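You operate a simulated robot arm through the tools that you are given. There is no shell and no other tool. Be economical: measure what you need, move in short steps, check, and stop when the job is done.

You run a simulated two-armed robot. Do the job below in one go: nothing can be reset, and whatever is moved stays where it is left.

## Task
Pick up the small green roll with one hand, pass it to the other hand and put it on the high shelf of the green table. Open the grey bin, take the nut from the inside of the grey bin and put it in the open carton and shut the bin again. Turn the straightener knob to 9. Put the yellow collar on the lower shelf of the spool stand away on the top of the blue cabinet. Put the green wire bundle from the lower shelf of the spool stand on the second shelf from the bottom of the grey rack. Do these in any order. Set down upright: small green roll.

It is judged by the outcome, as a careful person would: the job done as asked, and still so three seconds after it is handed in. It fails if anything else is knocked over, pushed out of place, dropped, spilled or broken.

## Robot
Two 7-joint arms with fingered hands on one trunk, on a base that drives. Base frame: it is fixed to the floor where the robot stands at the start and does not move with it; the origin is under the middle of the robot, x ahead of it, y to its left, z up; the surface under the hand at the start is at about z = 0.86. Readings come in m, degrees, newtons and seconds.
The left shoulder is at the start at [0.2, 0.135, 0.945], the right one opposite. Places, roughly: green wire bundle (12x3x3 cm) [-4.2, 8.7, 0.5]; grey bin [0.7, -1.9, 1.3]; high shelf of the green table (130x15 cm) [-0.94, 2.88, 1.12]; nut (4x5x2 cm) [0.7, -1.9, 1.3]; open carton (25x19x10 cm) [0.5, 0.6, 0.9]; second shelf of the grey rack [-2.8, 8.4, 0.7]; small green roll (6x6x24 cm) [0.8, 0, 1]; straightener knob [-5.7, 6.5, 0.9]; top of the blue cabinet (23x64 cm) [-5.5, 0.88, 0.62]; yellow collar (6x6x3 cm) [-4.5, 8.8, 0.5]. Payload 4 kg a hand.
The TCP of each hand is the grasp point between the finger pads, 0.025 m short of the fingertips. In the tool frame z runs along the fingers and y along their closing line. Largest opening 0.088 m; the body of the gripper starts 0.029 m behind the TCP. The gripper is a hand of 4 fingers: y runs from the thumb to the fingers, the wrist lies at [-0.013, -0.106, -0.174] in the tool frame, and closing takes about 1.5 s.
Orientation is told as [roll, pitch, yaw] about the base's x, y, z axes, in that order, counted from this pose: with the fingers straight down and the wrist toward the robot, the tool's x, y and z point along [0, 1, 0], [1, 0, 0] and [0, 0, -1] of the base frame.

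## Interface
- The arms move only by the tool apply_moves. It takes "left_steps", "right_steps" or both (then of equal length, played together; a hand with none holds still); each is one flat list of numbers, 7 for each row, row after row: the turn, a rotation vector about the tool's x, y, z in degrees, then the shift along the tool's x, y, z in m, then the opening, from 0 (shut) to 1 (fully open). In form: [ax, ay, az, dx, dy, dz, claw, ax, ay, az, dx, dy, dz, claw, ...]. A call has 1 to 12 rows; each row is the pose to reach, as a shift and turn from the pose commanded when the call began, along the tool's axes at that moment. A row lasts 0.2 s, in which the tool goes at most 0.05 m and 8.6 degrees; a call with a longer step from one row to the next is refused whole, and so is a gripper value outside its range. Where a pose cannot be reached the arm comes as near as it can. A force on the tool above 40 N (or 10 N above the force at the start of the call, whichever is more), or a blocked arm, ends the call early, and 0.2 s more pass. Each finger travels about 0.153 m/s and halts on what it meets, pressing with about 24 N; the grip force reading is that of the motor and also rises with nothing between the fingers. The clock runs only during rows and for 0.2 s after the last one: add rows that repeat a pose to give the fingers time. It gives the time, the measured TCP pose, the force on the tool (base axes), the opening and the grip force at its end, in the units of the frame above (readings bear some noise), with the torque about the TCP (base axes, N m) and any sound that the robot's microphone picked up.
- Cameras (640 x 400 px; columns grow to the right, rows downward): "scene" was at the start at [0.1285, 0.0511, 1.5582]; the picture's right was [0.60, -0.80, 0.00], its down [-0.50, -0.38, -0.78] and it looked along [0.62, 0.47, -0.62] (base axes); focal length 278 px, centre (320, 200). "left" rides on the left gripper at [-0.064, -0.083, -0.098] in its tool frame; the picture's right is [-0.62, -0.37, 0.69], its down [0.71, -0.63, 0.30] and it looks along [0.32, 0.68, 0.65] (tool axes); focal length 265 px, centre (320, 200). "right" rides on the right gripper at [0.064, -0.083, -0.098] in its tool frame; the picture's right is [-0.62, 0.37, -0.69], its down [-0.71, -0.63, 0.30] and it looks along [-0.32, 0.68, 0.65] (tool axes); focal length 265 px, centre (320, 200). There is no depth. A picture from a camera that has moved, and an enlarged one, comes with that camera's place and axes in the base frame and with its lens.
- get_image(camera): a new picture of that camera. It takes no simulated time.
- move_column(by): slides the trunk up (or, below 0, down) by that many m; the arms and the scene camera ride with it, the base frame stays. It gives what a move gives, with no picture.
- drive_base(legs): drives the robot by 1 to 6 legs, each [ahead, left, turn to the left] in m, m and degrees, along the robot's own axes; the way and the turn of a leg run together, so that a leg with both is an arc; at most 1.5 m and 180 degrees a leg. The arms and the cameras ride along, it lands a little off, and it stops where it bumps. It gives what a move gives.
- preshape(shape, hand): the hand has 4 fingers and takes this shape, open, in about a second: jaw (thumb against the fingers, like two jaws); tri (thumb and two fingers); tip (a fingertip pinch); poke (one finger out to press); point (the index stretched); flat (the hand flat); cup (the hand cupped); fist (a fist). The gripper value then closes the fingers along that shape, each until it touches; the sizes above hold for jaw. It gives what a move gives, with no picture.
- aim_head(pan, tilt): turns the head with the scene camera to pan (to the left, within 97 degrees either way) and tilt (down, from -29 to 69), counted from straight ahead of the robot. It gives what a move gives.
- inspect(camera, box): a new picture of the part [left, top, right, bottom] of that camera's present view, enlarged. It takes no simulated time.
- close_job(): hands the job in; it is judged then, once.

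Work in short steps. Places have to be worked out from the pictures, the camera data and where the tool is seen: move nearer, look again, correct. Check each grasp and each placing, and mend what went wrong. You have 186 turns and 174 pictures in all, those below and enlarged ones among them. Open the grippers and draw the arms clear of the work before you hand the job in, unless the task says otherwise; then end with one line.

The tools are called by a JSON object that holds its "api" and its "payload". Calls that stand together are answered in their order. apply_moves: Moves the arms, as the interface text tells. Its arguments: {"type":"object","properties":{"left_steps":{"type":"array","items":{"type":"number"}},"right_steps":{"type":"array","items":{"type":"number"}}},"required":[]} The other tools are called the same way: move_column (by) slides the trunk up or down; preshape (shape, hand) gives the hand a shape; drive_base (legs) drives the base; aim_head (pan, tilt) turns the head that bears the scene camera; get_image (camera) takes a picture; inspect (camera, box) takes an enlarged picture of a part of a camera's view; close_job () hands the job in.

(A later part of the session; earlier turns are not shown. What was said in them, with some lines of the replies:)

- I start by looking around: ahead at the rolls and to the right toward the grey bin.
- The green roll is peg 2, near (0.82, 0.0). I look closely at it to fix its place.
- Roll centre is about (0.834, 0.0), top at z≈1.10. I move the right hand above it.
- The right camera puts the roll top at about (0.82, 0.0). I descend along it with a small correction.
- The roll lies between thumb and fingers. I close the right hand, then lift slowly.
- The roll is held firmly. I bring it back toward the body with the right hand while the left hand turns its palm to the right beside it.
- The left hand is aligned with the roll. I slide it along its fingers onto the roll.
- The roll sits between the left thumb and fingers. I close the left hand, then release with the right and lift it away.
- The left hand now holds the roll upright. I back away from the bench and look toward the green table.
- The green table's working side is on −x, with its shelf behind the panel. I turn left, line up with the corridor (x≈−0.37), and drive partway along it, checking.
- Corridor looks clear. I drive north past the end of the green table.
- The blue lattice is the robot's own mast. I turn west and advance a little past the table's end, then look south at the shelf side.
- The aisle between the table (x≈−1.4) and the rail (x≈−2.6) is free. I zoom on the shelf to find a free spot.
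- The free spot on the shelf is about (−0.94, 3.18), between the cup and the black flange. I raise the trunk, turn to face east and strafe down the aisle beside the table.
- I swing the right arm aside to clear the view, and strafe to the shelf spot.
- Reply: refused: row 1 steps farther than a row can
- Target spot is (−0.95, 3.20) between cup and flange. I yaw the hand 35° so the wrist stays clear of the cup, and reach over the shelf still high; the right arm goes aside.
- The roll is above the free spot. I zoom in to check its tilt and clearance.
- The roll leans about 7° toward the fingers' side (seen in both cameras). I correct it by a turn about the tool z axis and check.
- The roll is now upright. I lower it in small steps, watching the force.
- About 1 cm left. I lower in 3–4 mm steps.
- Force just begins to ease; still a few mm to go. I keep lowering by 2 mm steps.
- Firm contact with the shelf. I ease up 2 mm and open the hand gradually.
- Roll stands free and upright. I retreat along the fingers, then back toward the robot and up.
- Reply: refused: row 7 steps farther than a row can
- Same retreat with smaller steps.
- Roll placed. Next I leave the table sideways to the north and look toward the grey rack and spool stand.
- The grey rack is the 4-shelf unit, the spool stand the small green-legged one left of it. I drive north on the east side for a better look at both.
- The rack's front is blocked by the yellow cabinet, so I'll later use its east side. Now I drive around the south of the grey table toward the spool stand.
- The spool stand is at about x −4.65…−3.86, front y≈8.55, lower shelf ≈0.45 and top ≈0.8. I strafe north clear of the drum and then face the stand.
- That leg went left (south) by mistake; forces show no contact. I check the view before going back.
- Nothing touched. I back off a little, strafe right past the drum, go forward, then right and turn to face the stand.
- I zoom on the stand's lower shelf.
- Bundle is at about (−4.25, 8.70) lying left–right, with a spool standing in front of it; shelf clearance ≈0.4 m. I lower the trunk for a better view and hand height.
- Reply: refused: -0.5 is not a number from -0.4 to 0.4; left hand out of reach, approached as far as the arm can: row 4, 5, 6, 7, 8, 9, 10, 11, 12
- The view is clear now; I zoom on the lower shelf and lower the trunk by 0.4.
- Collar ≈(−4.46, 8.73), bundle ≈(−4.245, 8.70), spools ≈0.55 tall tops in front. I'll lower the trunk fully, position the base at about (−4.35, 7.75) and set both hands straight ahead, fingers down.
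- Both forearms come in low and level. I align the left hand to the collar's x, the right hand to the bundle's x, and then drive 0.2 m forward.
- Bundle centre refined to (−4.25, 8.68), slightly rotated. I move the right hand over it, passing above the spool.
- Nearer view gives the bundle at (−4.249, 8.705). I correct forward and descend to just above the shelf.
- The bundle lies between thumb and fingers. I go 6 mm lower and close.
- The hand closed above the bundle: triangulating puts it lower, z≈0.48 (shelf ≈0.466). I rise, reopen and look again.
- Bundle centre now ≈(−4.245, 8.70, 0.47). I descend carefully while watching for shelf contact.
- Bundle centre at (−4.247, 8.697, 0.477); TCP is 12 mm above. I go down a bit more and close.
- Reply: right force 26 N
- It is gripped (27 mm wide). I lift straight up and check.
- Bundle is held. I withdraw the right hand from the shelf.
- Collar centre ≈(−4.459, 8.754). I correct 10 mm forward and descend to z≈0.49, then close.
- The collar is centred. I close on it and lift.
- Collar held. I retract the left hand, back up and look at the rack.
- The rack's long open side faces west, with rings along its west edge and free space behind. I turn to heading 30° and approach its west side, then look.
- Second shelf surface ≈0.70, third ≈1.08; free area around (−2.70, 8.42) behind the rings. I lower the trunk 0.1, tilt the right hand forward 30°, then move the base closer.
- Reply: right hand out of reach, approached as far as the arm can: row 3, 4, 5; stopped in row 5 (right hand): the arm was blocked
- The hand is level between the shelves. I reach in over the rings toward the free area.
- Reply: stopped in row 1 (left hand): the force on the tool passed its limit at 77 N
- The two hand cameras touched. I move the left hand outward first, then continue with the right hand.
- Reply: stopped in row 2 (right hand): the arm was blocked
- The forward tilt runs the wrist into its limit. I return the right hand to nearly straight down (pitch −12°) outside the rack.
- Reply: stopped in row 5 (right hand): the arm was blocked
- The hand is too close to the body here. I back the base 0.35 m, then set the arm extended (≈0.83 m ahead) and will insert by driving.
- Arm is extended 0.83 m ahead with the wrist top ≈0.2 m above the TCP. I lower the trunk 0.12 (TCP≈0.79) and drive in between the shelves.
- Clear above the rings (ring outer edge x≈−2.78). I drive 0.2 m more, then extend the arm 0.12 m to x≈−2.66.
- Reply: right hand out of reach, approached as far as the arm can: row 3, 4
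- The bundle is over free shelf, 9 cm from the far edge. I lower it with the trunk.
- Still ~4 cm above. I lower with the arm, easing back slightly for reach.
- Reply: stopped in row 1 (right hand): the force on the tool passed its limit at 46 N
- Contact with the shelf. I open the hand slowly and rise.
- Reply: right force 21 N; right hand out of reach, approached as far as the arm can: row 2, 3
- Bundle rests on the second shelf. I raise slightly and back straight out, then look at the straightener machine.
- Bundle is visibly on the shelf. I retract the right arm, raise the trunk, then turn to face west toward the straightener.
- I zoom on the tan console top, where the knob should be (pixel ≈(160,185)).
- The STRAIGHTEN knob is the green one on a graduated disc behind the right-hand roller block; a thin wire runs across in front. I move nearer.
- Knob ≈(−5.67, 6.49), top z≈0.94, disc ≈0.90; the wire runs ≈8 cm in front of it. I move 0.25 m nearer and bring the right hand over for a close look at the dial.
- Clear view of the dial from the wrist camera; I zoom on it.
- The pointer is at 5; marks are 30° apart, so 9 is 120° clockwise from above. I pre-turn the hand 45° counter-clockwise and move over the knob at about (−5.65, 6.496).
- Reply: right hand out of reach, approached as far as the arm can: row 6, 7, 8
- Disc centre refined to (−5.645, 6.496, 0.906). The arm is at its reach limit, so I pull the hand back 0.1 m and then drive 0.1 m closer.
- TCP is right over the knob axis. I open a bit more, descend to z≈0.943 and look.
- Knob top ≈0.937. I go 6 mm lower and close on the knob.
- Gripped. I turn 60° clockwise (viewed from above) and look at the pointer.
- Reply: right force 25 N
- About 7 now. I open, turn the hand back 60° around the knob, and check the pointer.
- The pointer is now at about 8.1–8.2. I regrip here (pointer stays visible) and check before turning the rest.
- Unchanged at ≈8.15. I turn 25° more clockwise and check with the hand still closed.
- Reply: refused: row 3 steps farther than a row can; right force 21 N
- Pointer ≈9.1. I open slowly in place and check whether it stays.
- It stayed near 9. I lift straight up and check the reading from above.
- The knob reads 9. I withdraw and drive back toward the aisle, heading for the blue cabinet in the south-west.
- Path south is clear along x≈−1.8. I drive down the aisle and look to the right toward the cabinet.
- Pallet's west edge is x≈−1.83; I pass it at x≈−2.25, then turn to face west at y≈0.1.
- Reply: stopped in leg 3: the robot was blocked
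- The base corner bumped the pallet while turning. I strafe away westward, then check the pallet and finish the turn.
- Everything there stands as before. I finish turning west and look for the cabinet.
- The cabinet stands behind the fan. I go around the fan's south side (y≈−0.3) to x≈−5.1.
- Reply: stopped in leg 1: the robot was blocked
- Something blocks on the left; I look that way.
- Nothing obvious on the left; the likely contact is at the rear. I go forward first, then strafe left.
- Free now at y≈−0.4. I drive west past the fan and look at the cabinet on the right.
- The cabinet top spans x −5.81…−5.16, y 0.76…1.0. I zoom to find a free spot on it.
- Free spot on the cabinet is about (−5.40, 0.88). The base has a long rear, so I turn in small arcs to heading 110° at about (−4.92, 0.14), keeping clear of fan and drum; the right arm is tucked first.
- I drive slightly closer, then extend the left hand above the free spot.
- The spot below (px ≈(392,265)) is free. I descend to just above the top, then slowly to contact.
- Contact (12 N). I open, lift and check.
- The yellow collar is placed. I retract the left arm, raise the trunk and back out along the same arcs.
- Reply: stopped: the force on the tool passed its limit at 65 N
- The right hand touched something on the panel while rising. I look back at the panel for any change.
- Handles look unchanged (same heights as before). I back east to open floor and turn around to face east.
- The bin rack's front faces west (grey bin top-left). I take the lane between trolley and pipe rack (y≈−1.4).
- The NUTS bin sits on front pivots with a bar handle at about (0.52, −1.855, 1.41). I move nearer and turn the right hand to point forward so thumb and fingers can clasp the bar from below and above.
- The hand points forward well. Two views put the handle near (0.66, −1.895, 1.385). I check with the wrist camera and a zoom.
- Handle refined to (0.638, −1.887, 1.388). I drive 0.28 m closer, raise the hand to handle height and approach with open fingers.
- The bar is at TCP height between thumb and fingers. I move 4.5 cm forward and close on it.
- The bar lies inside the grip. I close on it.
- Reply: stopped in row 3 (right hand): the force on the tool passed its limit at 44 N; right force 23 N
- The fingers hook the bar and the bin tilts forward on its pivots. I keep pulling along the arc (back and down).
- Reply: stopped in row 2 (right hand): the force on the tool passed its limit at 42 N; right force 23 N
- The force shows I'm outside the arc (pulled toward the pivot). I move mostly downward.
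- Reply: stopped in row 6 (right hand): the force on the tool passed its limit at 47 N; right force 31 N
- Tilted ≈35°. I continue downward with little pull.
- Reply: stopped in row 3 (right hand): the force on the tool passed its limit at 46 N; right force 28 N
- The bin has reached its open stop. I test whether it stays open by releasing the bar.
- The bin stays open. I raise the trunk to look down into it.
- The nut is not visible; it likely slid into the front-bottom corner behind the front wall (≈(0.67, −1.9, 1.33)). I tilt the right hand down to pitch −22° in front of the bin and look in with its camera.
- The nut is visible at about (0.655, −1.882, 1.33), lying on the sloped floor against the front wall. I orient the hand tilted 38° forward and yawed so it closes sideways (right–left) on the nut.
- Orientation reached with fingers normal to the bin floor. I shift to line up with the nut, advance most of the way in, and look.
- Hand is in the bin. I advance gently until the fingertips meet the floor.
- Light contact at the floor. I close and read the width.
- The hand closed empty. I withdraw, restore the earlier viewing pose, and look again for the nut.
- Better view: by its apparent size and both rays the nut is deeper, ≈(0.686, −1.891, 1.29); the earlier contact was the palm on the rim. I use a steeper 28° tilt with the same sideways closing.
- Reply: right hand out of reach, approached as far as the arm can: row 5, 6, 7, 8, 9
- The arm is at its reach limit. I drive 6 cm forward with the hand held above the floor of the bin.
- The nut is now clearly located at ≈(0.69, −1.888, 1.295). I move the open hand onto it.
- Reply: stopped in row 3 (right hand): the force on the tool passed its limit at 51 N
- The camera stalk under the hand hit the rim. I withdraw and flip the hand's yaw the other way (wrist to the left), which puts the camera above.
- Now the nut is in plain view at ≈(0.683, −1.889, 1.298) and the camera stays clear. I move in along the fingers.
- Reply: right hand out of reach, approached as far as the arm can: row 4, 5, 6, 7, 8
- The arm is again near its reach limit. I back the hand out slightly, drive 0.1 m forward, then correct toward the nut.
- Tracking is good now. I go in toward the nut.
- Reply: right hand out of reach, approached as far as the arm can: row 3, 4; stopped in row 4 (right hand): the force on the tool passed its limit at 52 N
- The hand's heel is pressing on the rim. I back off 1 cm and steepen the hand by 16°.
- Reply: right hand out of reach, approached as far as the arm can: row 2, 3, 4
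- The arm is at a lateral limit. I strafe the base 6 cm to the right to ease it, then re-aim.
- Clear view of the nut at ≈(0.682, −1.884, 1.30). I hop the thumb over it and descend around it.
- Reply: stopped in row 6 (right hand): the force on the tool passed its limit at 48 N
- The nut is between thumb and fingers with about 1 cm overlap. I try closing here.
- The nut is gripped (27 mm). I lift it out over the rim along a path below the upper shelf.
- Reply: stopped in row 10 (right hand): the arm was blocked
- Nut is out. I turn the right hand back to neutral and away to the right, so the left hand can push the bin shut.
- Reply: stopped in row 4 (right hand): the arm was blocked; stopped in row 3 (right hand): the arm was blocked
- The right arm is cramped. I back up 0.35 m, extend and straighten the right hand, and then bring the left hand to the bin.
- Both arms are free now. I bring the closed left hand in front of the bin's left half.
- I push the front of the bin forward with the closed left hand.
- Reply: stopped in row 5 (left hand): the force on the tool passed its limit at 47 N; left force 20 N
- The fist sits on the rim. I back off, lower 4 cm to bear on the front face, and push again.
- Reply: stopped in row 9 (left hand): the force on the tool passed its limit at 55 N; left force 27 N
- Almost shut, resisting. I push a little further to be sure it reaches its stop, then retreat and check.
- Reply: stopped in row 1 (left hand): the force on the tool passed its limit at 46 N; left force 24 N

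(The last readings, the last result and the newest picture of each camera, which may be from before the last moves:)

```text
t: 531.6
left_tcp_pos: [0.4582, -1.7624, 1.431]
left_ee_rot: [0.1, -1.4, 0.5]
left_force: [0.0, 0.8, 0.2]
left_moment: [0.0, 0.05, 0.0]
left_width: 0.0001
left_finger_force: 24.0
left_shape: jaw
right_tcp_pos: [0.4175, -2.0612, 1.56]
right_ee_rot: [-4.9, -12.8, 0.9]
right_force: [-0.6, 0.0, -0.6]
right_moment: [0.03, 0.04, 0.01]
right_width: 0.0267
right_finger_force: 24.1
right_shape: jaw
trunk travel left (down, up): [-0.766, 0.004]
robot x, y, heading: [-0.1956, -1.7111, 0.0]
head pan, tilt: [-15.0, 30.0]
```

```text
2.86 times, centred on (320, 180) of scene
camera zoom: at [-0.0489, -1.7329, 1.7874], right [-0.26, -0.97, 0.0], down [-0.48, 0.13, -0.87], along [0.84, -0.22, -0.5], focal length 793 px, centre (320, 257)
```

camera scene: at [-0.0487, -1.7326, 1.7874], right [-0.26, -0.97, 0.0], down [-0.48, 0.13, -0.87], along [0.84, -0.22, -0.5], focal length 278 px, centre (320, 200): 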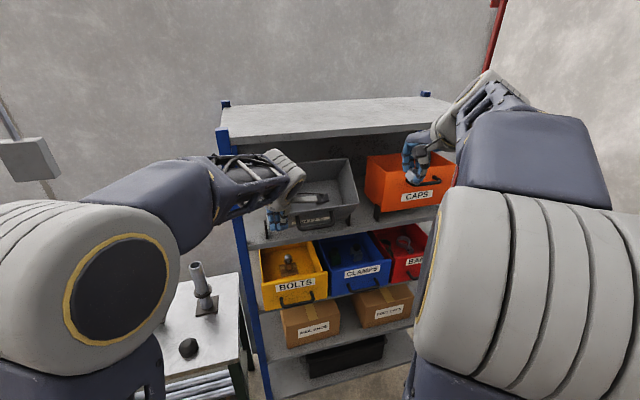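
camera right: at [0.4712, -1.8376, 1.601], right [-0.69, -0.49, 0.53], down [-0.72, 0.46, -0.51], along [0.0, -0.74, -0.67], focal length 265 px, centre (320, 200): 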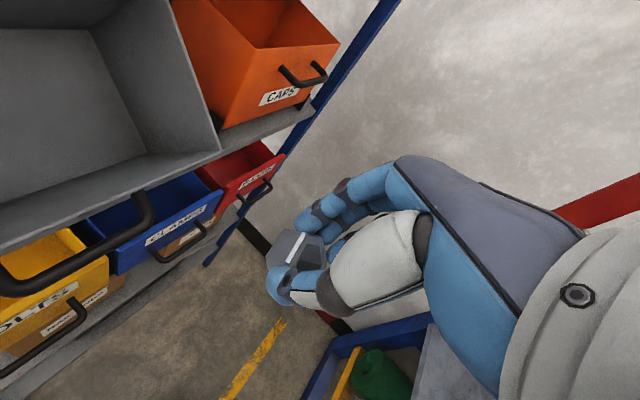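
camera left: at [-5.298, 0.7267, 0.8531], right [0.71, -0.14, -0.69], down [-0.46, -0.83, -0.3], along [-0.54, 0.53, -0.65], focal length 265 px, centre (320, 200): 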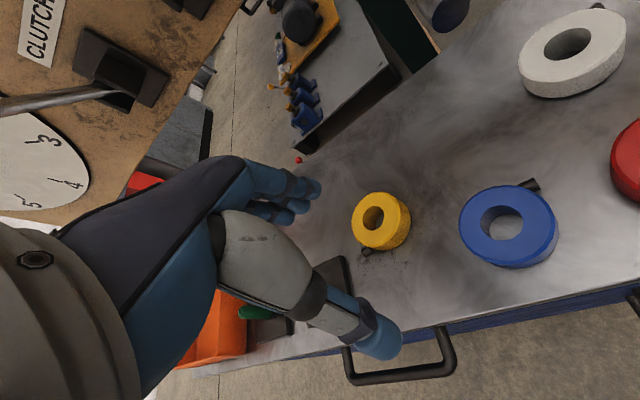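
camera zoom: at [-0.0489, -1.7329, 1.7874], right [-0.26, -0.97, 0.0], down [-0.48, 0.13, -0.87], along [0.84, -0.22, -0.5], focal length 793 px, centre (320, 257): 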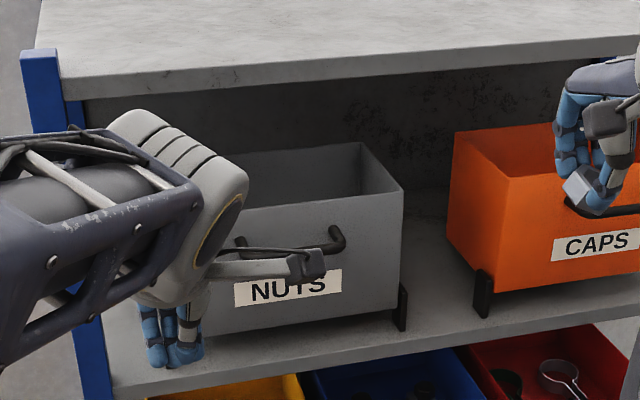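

The bin is shut (front vertical like its neighbour). I retract the left hand and travel back to the start bench in front of the carton.

{"api": "apply_moves", "payload": {"left_steps": [0, 0, 0, 0.03, -0.02, -0.02, 0, 0, 0, 0, 0.06, -0.04, -0.04, 0.3, 0, 0, 0, 0.1, -0.05, -0.06, 0.6, 0, 0, 0, 0.14, -0.05, -0.08, 1]}}

{"api": "drive_base", "payload": {"legs": [[0, 0.55, 0], [0.19, 0.1, 0], [0, 0.9, 0], [0, 0.82, 0]]}}

{"api": "aim_head", "payload": {"pan": 10, "tilt": 45}}

{"api": "get_image", "payload": {"camera": "scene"}}

```text
t: 532.6
left_tcp_pos: [0.4038, -1.6209, 1.509]
left_ee_rot: [0.0, -1.5, 0.4]
left_force: [-0.2, -0.9, 0.0]
left_moment: [0.0, -0.01, -0.01]
left_width: 0.088
left_finger_force: 0.0
left_shape: jaw
right_tcp_pos: [0.4175, -2.062, 1.5604]
right_ee_rot: [-5.1, -12.8, 1.0]
right_force: [0.3, 0.1, -1.1]
right_moment: [0.03, 0.0, -0.02]
right_width: 0.0267
right_finger_force: 23.8
right_shape: jaw
trunk travel left (down, up): [-0.766, 0.004]
robot x, y, heading: [-0.1963, -1.71, -0.2]
head pan, tilt: [-15.0, 30.0]
```

```text
t: 545.4
left_tcp_pos: [0.6045, 0.7506, 1.5098]
left_ee_rot: [0.0, -1.4, 0.0]
left_force: [-0.1, 0.4, -1.4]
left_moment: [-0.04, -0.02, -0.01]
left_width: 0.088
left_finger_force: 0.1
left_shape: jaw
right_tcp_pos: [0.6147, 0.3107, 1.5598]
right_ee_rot: [-5.0, -12.8, 0.5]
right_force: [-0.1, -0.2, -0.8]
right_moment: [-0.03, -0.03, -0.01]
right_width: 0.0269
right_finger_force: 24.2
right_shape: jaw
trunk travel left (down, up): [-0.766, 0.004]
robot x, y, heading: [0.0057, 0.6675, -0.7]
head pan, tilt: [-15.0, 30.0]
```

```text
t: 546.3
left_tcp_pos: [0.6063, 0.7501, 1.5101]
left_ee_rot: [0.0, -1.4, 0.1]
left_force: [0.1, -0.9, -0.3]
left_moment: [-0.01, 0.02, 0.0]
left_width: 0.0877
left_finger_force: 0.0
left_shape: jaw
right_tcp_pos: [0.6152, 0.3095, 1.5608]
right_ee_rot: [-4.9, -12.8, 0.4]
right_force: [0.0, 0.6, -1.0]
right_moment: [0.02, -0.02, -0.01]
right_width: 0.0267
right_finger_force: 24.1
right_shape: jaw
trunk travel left (down, up): [-0.766, 0.004]
robot x, y, heading: [0.0056, 0.6642, -0.3]
head pan, tilt: [10.0, 45.0]
```

```text
7 pictures are left
camera scene: at [0.1445, 0.6794, 1.7649], right [0.17, -0.99, 0.0], down [-0.7, -0.12, -0.71], along [0.7, 0.12, -0.71], focal length 278 px, centre (320, 200)
```

scene: 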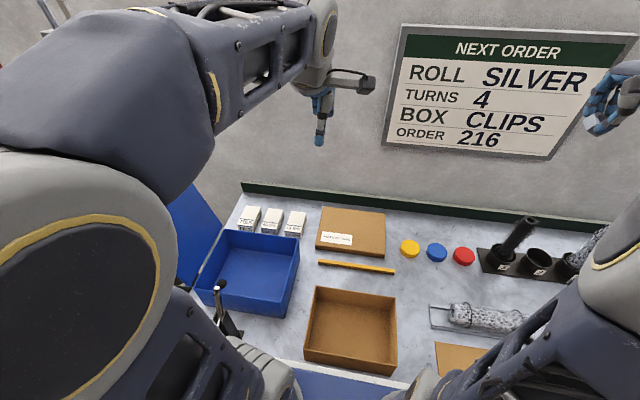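

Carton centre ≈(0.48, 0.643). I back off for reach, lower the trunk, move the left hand aside, and bring the right hand above the carton.

{"api": "drive_base", "payload": {"legs": [[-0.2, 0.1, 0.4]]}}

{"api": "move_column", "payload": {"by": -0.22}}

{"api": "apply_moves", "payload": {"left_steps": [0, 0, 0, 0.04, 0, 0, 1, 0, 0, 0, 0.08, 0, 0, 1, 0, 0, 0, 0.12, 0, 0, 1, 0, 0, 0, 0.15, 0, 0, 1, 0, 0, 0, 0.15, 0, 0, 1, 0, 0, 0, 0.15, 0, 0, 1], "right_steps": [4, 2, 0, 0.03, 0.01, 0.01, 0, 8, 3, 0, 0.06, 0.02, 0.02, 0, 12.8, 5, 0, 0.09, 0.03, 0.03, 0, 12.8, 5, 0, 0.12, 0.04, 0.05, 0, 12.8, 5, 0, 0.15, 0.04, 0.07, 0, 12.8, 5, 0, 0.15, 0.04, 0.07, 0]}}

```text
t: 548.0
left_tcp_pos: [0.4048, 0.8554, 1.5101]
left_ee_rot: [0.1, -1.4, 0.4]
left_force: [0.8, 0.6, -0.4]
left_moment: [0.0, 0.0, 0.02]
left_width: 0.0876
left_finger_force: 0.1
left_shape: jaw
right_tcp_pos: [0.418, 0.4154, 1.5611]
right_ee_rot: [-5.0, -12.7, 0.9]
right_force: [0.8, -0.2, -1.5]
right_moment: [-0.01, -0.01, 0.02]
right_width: 0.0266
right_finger_force: 24.2
right_shape: jaw
trunk travel left (down, up): [-0.766, 0.004]
robot x, y, heading: [-0.1928, 0.7695, 0.0]
head pan, tilt: [10.0, 45.0]
```

```text
t: 550.3
left_tcp_pos: [0.4049, 0.8558, 1.2902]
left_ee_rot: [0.0, -1.6, 0.6]
left_force: [-0.3, 1.2, 0.0]
left_moment: [-0.02, 0.0, 0.01]
left_width: 0.0879
left_finger_force: 0.0
left_shape: jaw
right_tcp_pos: [0.4196, 0.4163, 1.3404]
right_ee_rot: [-5.1, -12.8, 0.8]
right_force: [-0.2, 0.3, -1.1]
right_moment: [0.05, 0.01, 0.01]
right_width: 0.0268
right_finger_force: 24.1
right_shape: jaw
trunk travel left (down, up): [-0.546, 0.224]
robot x, y, heading: [-0.1962, 0.7672, 0.1]
head pan, tilt: [10.0, 45.0]
```

```text
t: 551.7
left_tcp_pos: [0.4032, 1.0048, 1.2897]
left_ee_rot: [0.2, -1.5, 0.5]
left_force: [-0.3, -0.8, -0.8]
left_moment: [-0.02, 0.0, 0.03]
left_width: 0.0881
left_finger_force: 0.0
left_shape: jaw
right_tcp_pos: [0.4734, 0.56, 1.267]
right_ee_rot: [0.1, -0.1, 0.3]
right_force: [0.2, 0.4, -1.7]
right_moment: [0.0, -0.03, 0.03]
right_width: 0.0269
right_finger_force: 24.0
right_shape: jaw
trunk travel left (down, up): [-0.546, 0.224]
robot x, y, heading: [-0.1948, 0.7687, -0.2]
head pan, tilt: [10.0, 45.0]
```

{"api": "apply_moves", "payload": {"right_steps": [0, 0, 0, 0.02, 0.001, 0.035, 0, 0, 0, 0, 0.04, 0.002, 0.075, 0, 0, 0, 0, 0.06, 0.004, 0.115, 0, 0, 0, 0, 0.083, 0.006, 0.15, 0, 0, 0, 0, 0.083, 0.007, 0.195, 0, 0, 0, 0, 0.083, 0.007, 0.237, 0, 0, 0, 0, 0.083, 0.007, 0.237, 0]}}

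{"api": "get_image", "payload": {"camera": "scene"}}

```text
t: 553.3
left_tcp_pos: [0.4026, 1.0042, 1.2903]
left_ee_rot: [0.1, -1.5, 0.5]
left_force: [-0.2, 0.2, 0.1]
left_moment: [0.0, 0.0, -0.01]
left_width: 0.088
left_finger_force: 0.1
left_shape: jaw
right_tcp_pos: [0.4795, 0.6436, 1.0314]
right_ee_rot: [0.1, 0.1, 0.4]
right_force: [-1.0, 0.2, -1.0]
right_moment: [0.05, 0.0, -0.04]
right_width: 0.0265
right_finger_force: 24.0
right_shape: jaw
trunk travel left (down, up): [-0.546, 0.224]
robot x, y, heading: [-0.1949, 0.7667, -0.1]
head pan, tilt: [10.0, 45.0]
```

```text
6 pictures are left
camera scene: at [-0.0558, 0.7816, 1.5448], right [0.17, -0.98, 0.0], down [-0.7, -0.12, -0.71], along [0.7, 0.12, -0.71], focal length 278 px, centre (320, 200)
```

scene: 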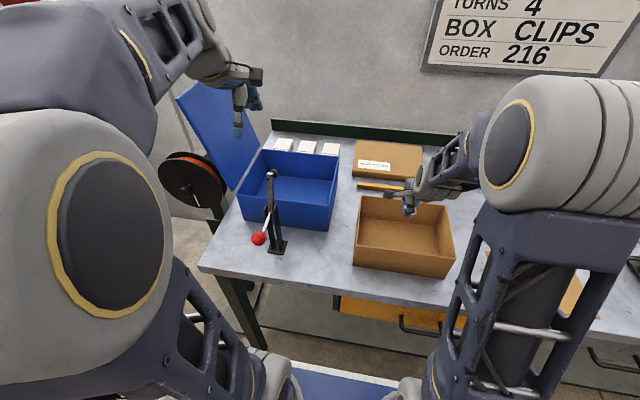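

The hand is above the carton (centre (0.464, 0.637)). I shift slightly and lower the nut into it.

{"api": "apply_moves", "payload": {"right_steps": [0, 0, 0, -0.003, -0.012, 0.03, 0, 0, 0, 0, -0.005, -0.014, 0.065, 0, 0, 0, 0, -0.005, -0.014, 0.095, 0, 0, 0, 0, -0.005, -0.014, 0.11, 0, 0, 0, 0, -0.005, -0.014, 0.11, 0]}}

{"api": "apply_moves", "payload": {"right_steps": [0, 0, 0, 0, 0, 0.005, 0, 0, 0, 0, 0, 0, 0.01, 0, 0, 0, 0, 0, 0, 0.01, 0]}}

{"api": "get_image", "payload": {"camera": "right"}}

```text
t: 554.5
left_tcp_pos: [0.4031, 1.0042, 1.2909]
left_ee_rot: [0.0, -1.5, 0.5]
left_force: [0.9, -0.3, -0.5]
left_moment: [-0.01, 0.01, 0.01]
left_width: 0.0878
left_finger_force: 0.0
left_shape: jaw
right_tcp_pos: [0.4654, 0.6407, 0.9205]
right_ee_rot: [0.1, 0.0, 0.4]
right_force: [-0.7, 0.2, -1.3]
right_moment: [0.01, -0.01, 0.0]
right_width: 0.0265
right_finger_force: 24.4
right_shape: jaw
trunk travel left (down, up): [-0.546, 0.224]
robot x, y, heading: [-0.194, 0.7654, 0.2]
head pan, tilt: [10.0, 45.0]
```

```text
t: 555.3
left_tcp_pos: [0.4038, 1.0056, 1.2897]
left_ee_rot: [0.0, -1.5, 0.5]
left_force: [-0.7, 0.1, 0.0]
left_moment: [-0.01, 0.02, 0.01]
left_width: 0.088
left_finger_force: 0.1
left_shape: jaw
right_tcp_pos: [0.4655, 0.638, 0.9118]
right_ee_rot: [0.0, 0.1, 0.4]
right_force: [-0.6, 0.2, -0.8]
right_moment: [0.02, -0.01, 0.02]
right_width: 0.0265
right_finger_force: 24.2
right_shape: jaw
trunk travel left (down, up): [-0.546, 0.224]
robot x, y, heading: [-0.1953, 0.7679, 0.1]
head pan, tilt: [10.0, 45.0]
```

```text
5 pictures are left
camera right: at [0.3816, 0.7034, 1.0095], right [0.37, -0.62, 0.69], down [-0.63, -0.72, -0.31], along [0.69, -0.32, -0.65], focal length 265 px, centre (320, 200)
```

right: 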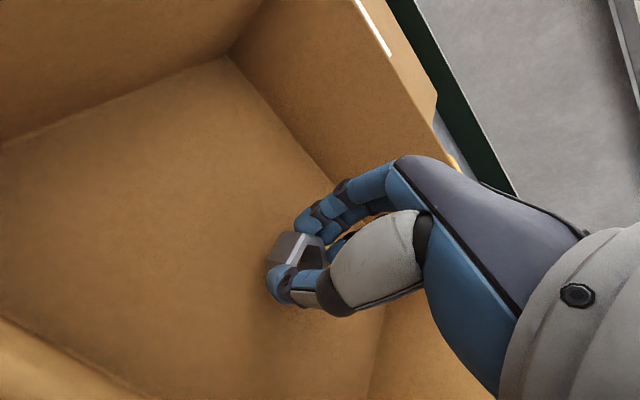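

The nut is inside the carton, close to its bottom. I go down a few mm more to contact and release.

{"api": "apply_moves", "payload": {"right_steps": [0, 0, 0, 0, 0, 0.004, 0, 0, 0, 0, 0, 0, 0.008, 0, 0, 0, 0, 0, 0, 0.008, 0]}}

{"api": "apply_moves", "payload": {"right_steps": [0, 0, 0, 0, 0, 0.004, 0, 0, 0, 0, 0, 0, 0.006, 0, 0, 0, 0, 0, 0, 0.006, 0]}}

```text
t: 556.1
left_tcp_pos: [0.4024, 1.0045, 1.2909]
left_ee_rot: [0.1, -1.4, 0.4]
left_force: [0.4, 1.1, -0.1]
left_moment: [-0.02, -0.03, -0.02]
left_width: 0.0878
left_finger_force: 0.0
left_shape: jaw
right_tcp_pos: [0.4667, 0.6391, 0.9038]
right_ee_rot: [0.1, -0.2, 0.5]
right_force: [-0.1, 2.1, 8.3]
right_moment: [-0.12, 0.06, 0.02]
right_width: 0.0268
right_finger_force: 23.9
right_shape: jaw
trunk travel left (down, up): [-0.546, 0.224]
robot x, y, heading: [-0.1952, 0.7683, -0.3]
head pan, tilt: [10.0, 45.0]
```

```text
t: 556.9
left_tcp_pos: [0.4027, 1.0042, 1.2901]
left_ee_rot: [0.1, -1.5, 0.6]
left_force: [-0.6, -0.2, 0.0]
left_moment: [-0.03, -0.02, 0.01]
left_width: 0.0877
left_finger_force: 0.0
left_shape: jaw
right_tcp_pos: [0.4672, 0.6403, 0.8982]
right_ee_rot: [0.1, -0.2, 0.4]
right_force: [0.4, 6.2, 22.3]
right_moment: [-0.39, -0.1, 0.07]
right_width: 0.0272
right_finger_force: 24.2
right_shape: jaw
trunk travel left (down, up): [-0.546, 0.224]
robot x, y, heading: [-0.1924, 0.7703, -0.1]
head pan, tilt: [10.0, 45.0]
```

Contact with the carton bottom. I ease up, open and lift out.

{"api": "apply_moves", "payload": {"right_steps": [0, 0, 0, 0, 0, -0.005, 0, 0, 0, 0, 0, 0, -0.005, 0.4, 0, 0, 0, 0, 0, -0.005, 0.7, 0, 0, 0, 0, 0, -0.005, 0.7, 0, 0, 0, 0, 0, -0.03, 0.7, 0, 0, 0, 0, 0, -0.07, 0.7, 0, 0, 0, 0, 0, -0.11, 0.8, 0, 0, 0, 0, 0, -0.15, 1, 0, 0, 0, 0, 0, -0.19, 1, 0, 0, 0, -0.04, 0, -0.21, 1]}}

{"api": "get_image", "payload": {"camera": "scene"}}

```text
t: 559.1
left_tcp_pos: [0.4039, 1.0053, 1.2906]
left_ee_rot: [0.1, -1.6, 0.6]
left_force: [0.1, -0.5, -0.7]
left_moment: [-0.02, -0.01, 0.03]
left_width: 0.0879
left_finger_force: 0.0
left_shape: jaw
right_tcp_pos: [0.4668, 0.5991, 1.1086]
right_ee_rot: [0.1, -0.1, 0.4]
right_force: [0.1, 0.4, -0.1]
right_moment: [-0.02, 0.03, -0.03]
right_width: 0.0877
right_finger_force: 0.0
right_shape: jaw
trunk travel left (down, up): [-0.546, 0.224]
robot x, y, heading: [-0.1988, 0.7695, -0.1]
head pan, tilt: [10.0, 45.0]
```

```text
4 pictures are left
camera scene: at [-0.0556, 0.7818, 1.5448], right [0.17, -0.98, 0.0], down [-0.7, -0.12, -0.71], along [0.7, 0.12, -0.71], focal length 278 px, centre (320, 200)
```

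scene: 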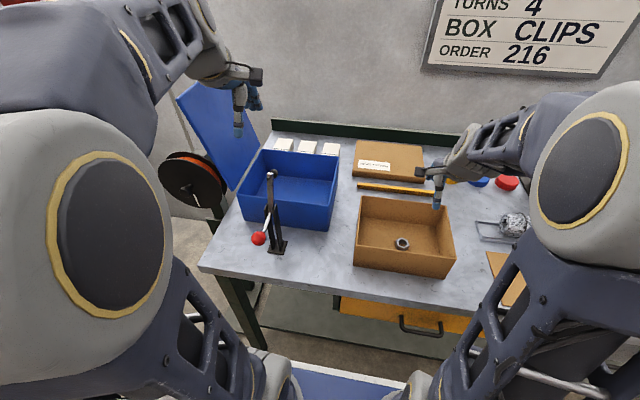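

The nut lies in the carton. I raise the right arm clear and finish.

{"api": "apply_moves", "payload": {"right_steps": [0, 0, 0, -0.03, -0.01, -0.03, 1, 0, 0, 0, -0.06, -0.02, -0.06, 1, 0, 0, 0, -0.09, -0.03, -0.09, 1, 0, 0, 0, -0.12, -0.03, -0.12, 1, 0, 0, 0, -0.12, -0.03, -0.16, 1]}}

{"api": "close_job", "payload": {}}

```text
t: 560.3
left_tcp_pos: [0.4033, 1.0046, 1.2907]
left_ee_rot: [0.1, -1.5, 0.5]
left_force: [0.8, 0.1, -0.1]
left_moment: [0.01, -0.03, -0.03]
left_width: 0.0877
left_finger_force: 0.1
left_shape: jaw
right_tcp_pos: [0.4367, 0.4776, 1.2677]
right_ee_rot: [0.1, 0.1, 0.4]
right_force: [0.0, -0.2, 0.1]
right_moment: [0.04, -0.03, -0.01]
right_width: 0.0881
right_finger_force: 0.0
right_shape: jaw
trunk travel left (down, up): [-0.546, 0.224]
robot x, y, heading: [-0.1945, 0.7682, -0.1]
head pan, tilt: [10.0, 45.0]
```

```text
The job is handed in.
```

I did all five tasks and handed the job in: the roll stands upright on the high shelf, the nut is in the carton with the bin shut, the knob reads about 9 (my readings ran 8.9–9.1), the collar is on the blue cabinet and the bundle is on the rack's second shelf. Three contacts along the way — the right hand under a handle on the yellow panel, the base against a pallet, and an unidentified block while strafing — showed no visible change at the panel or pallet, but I never saw what the third one was.
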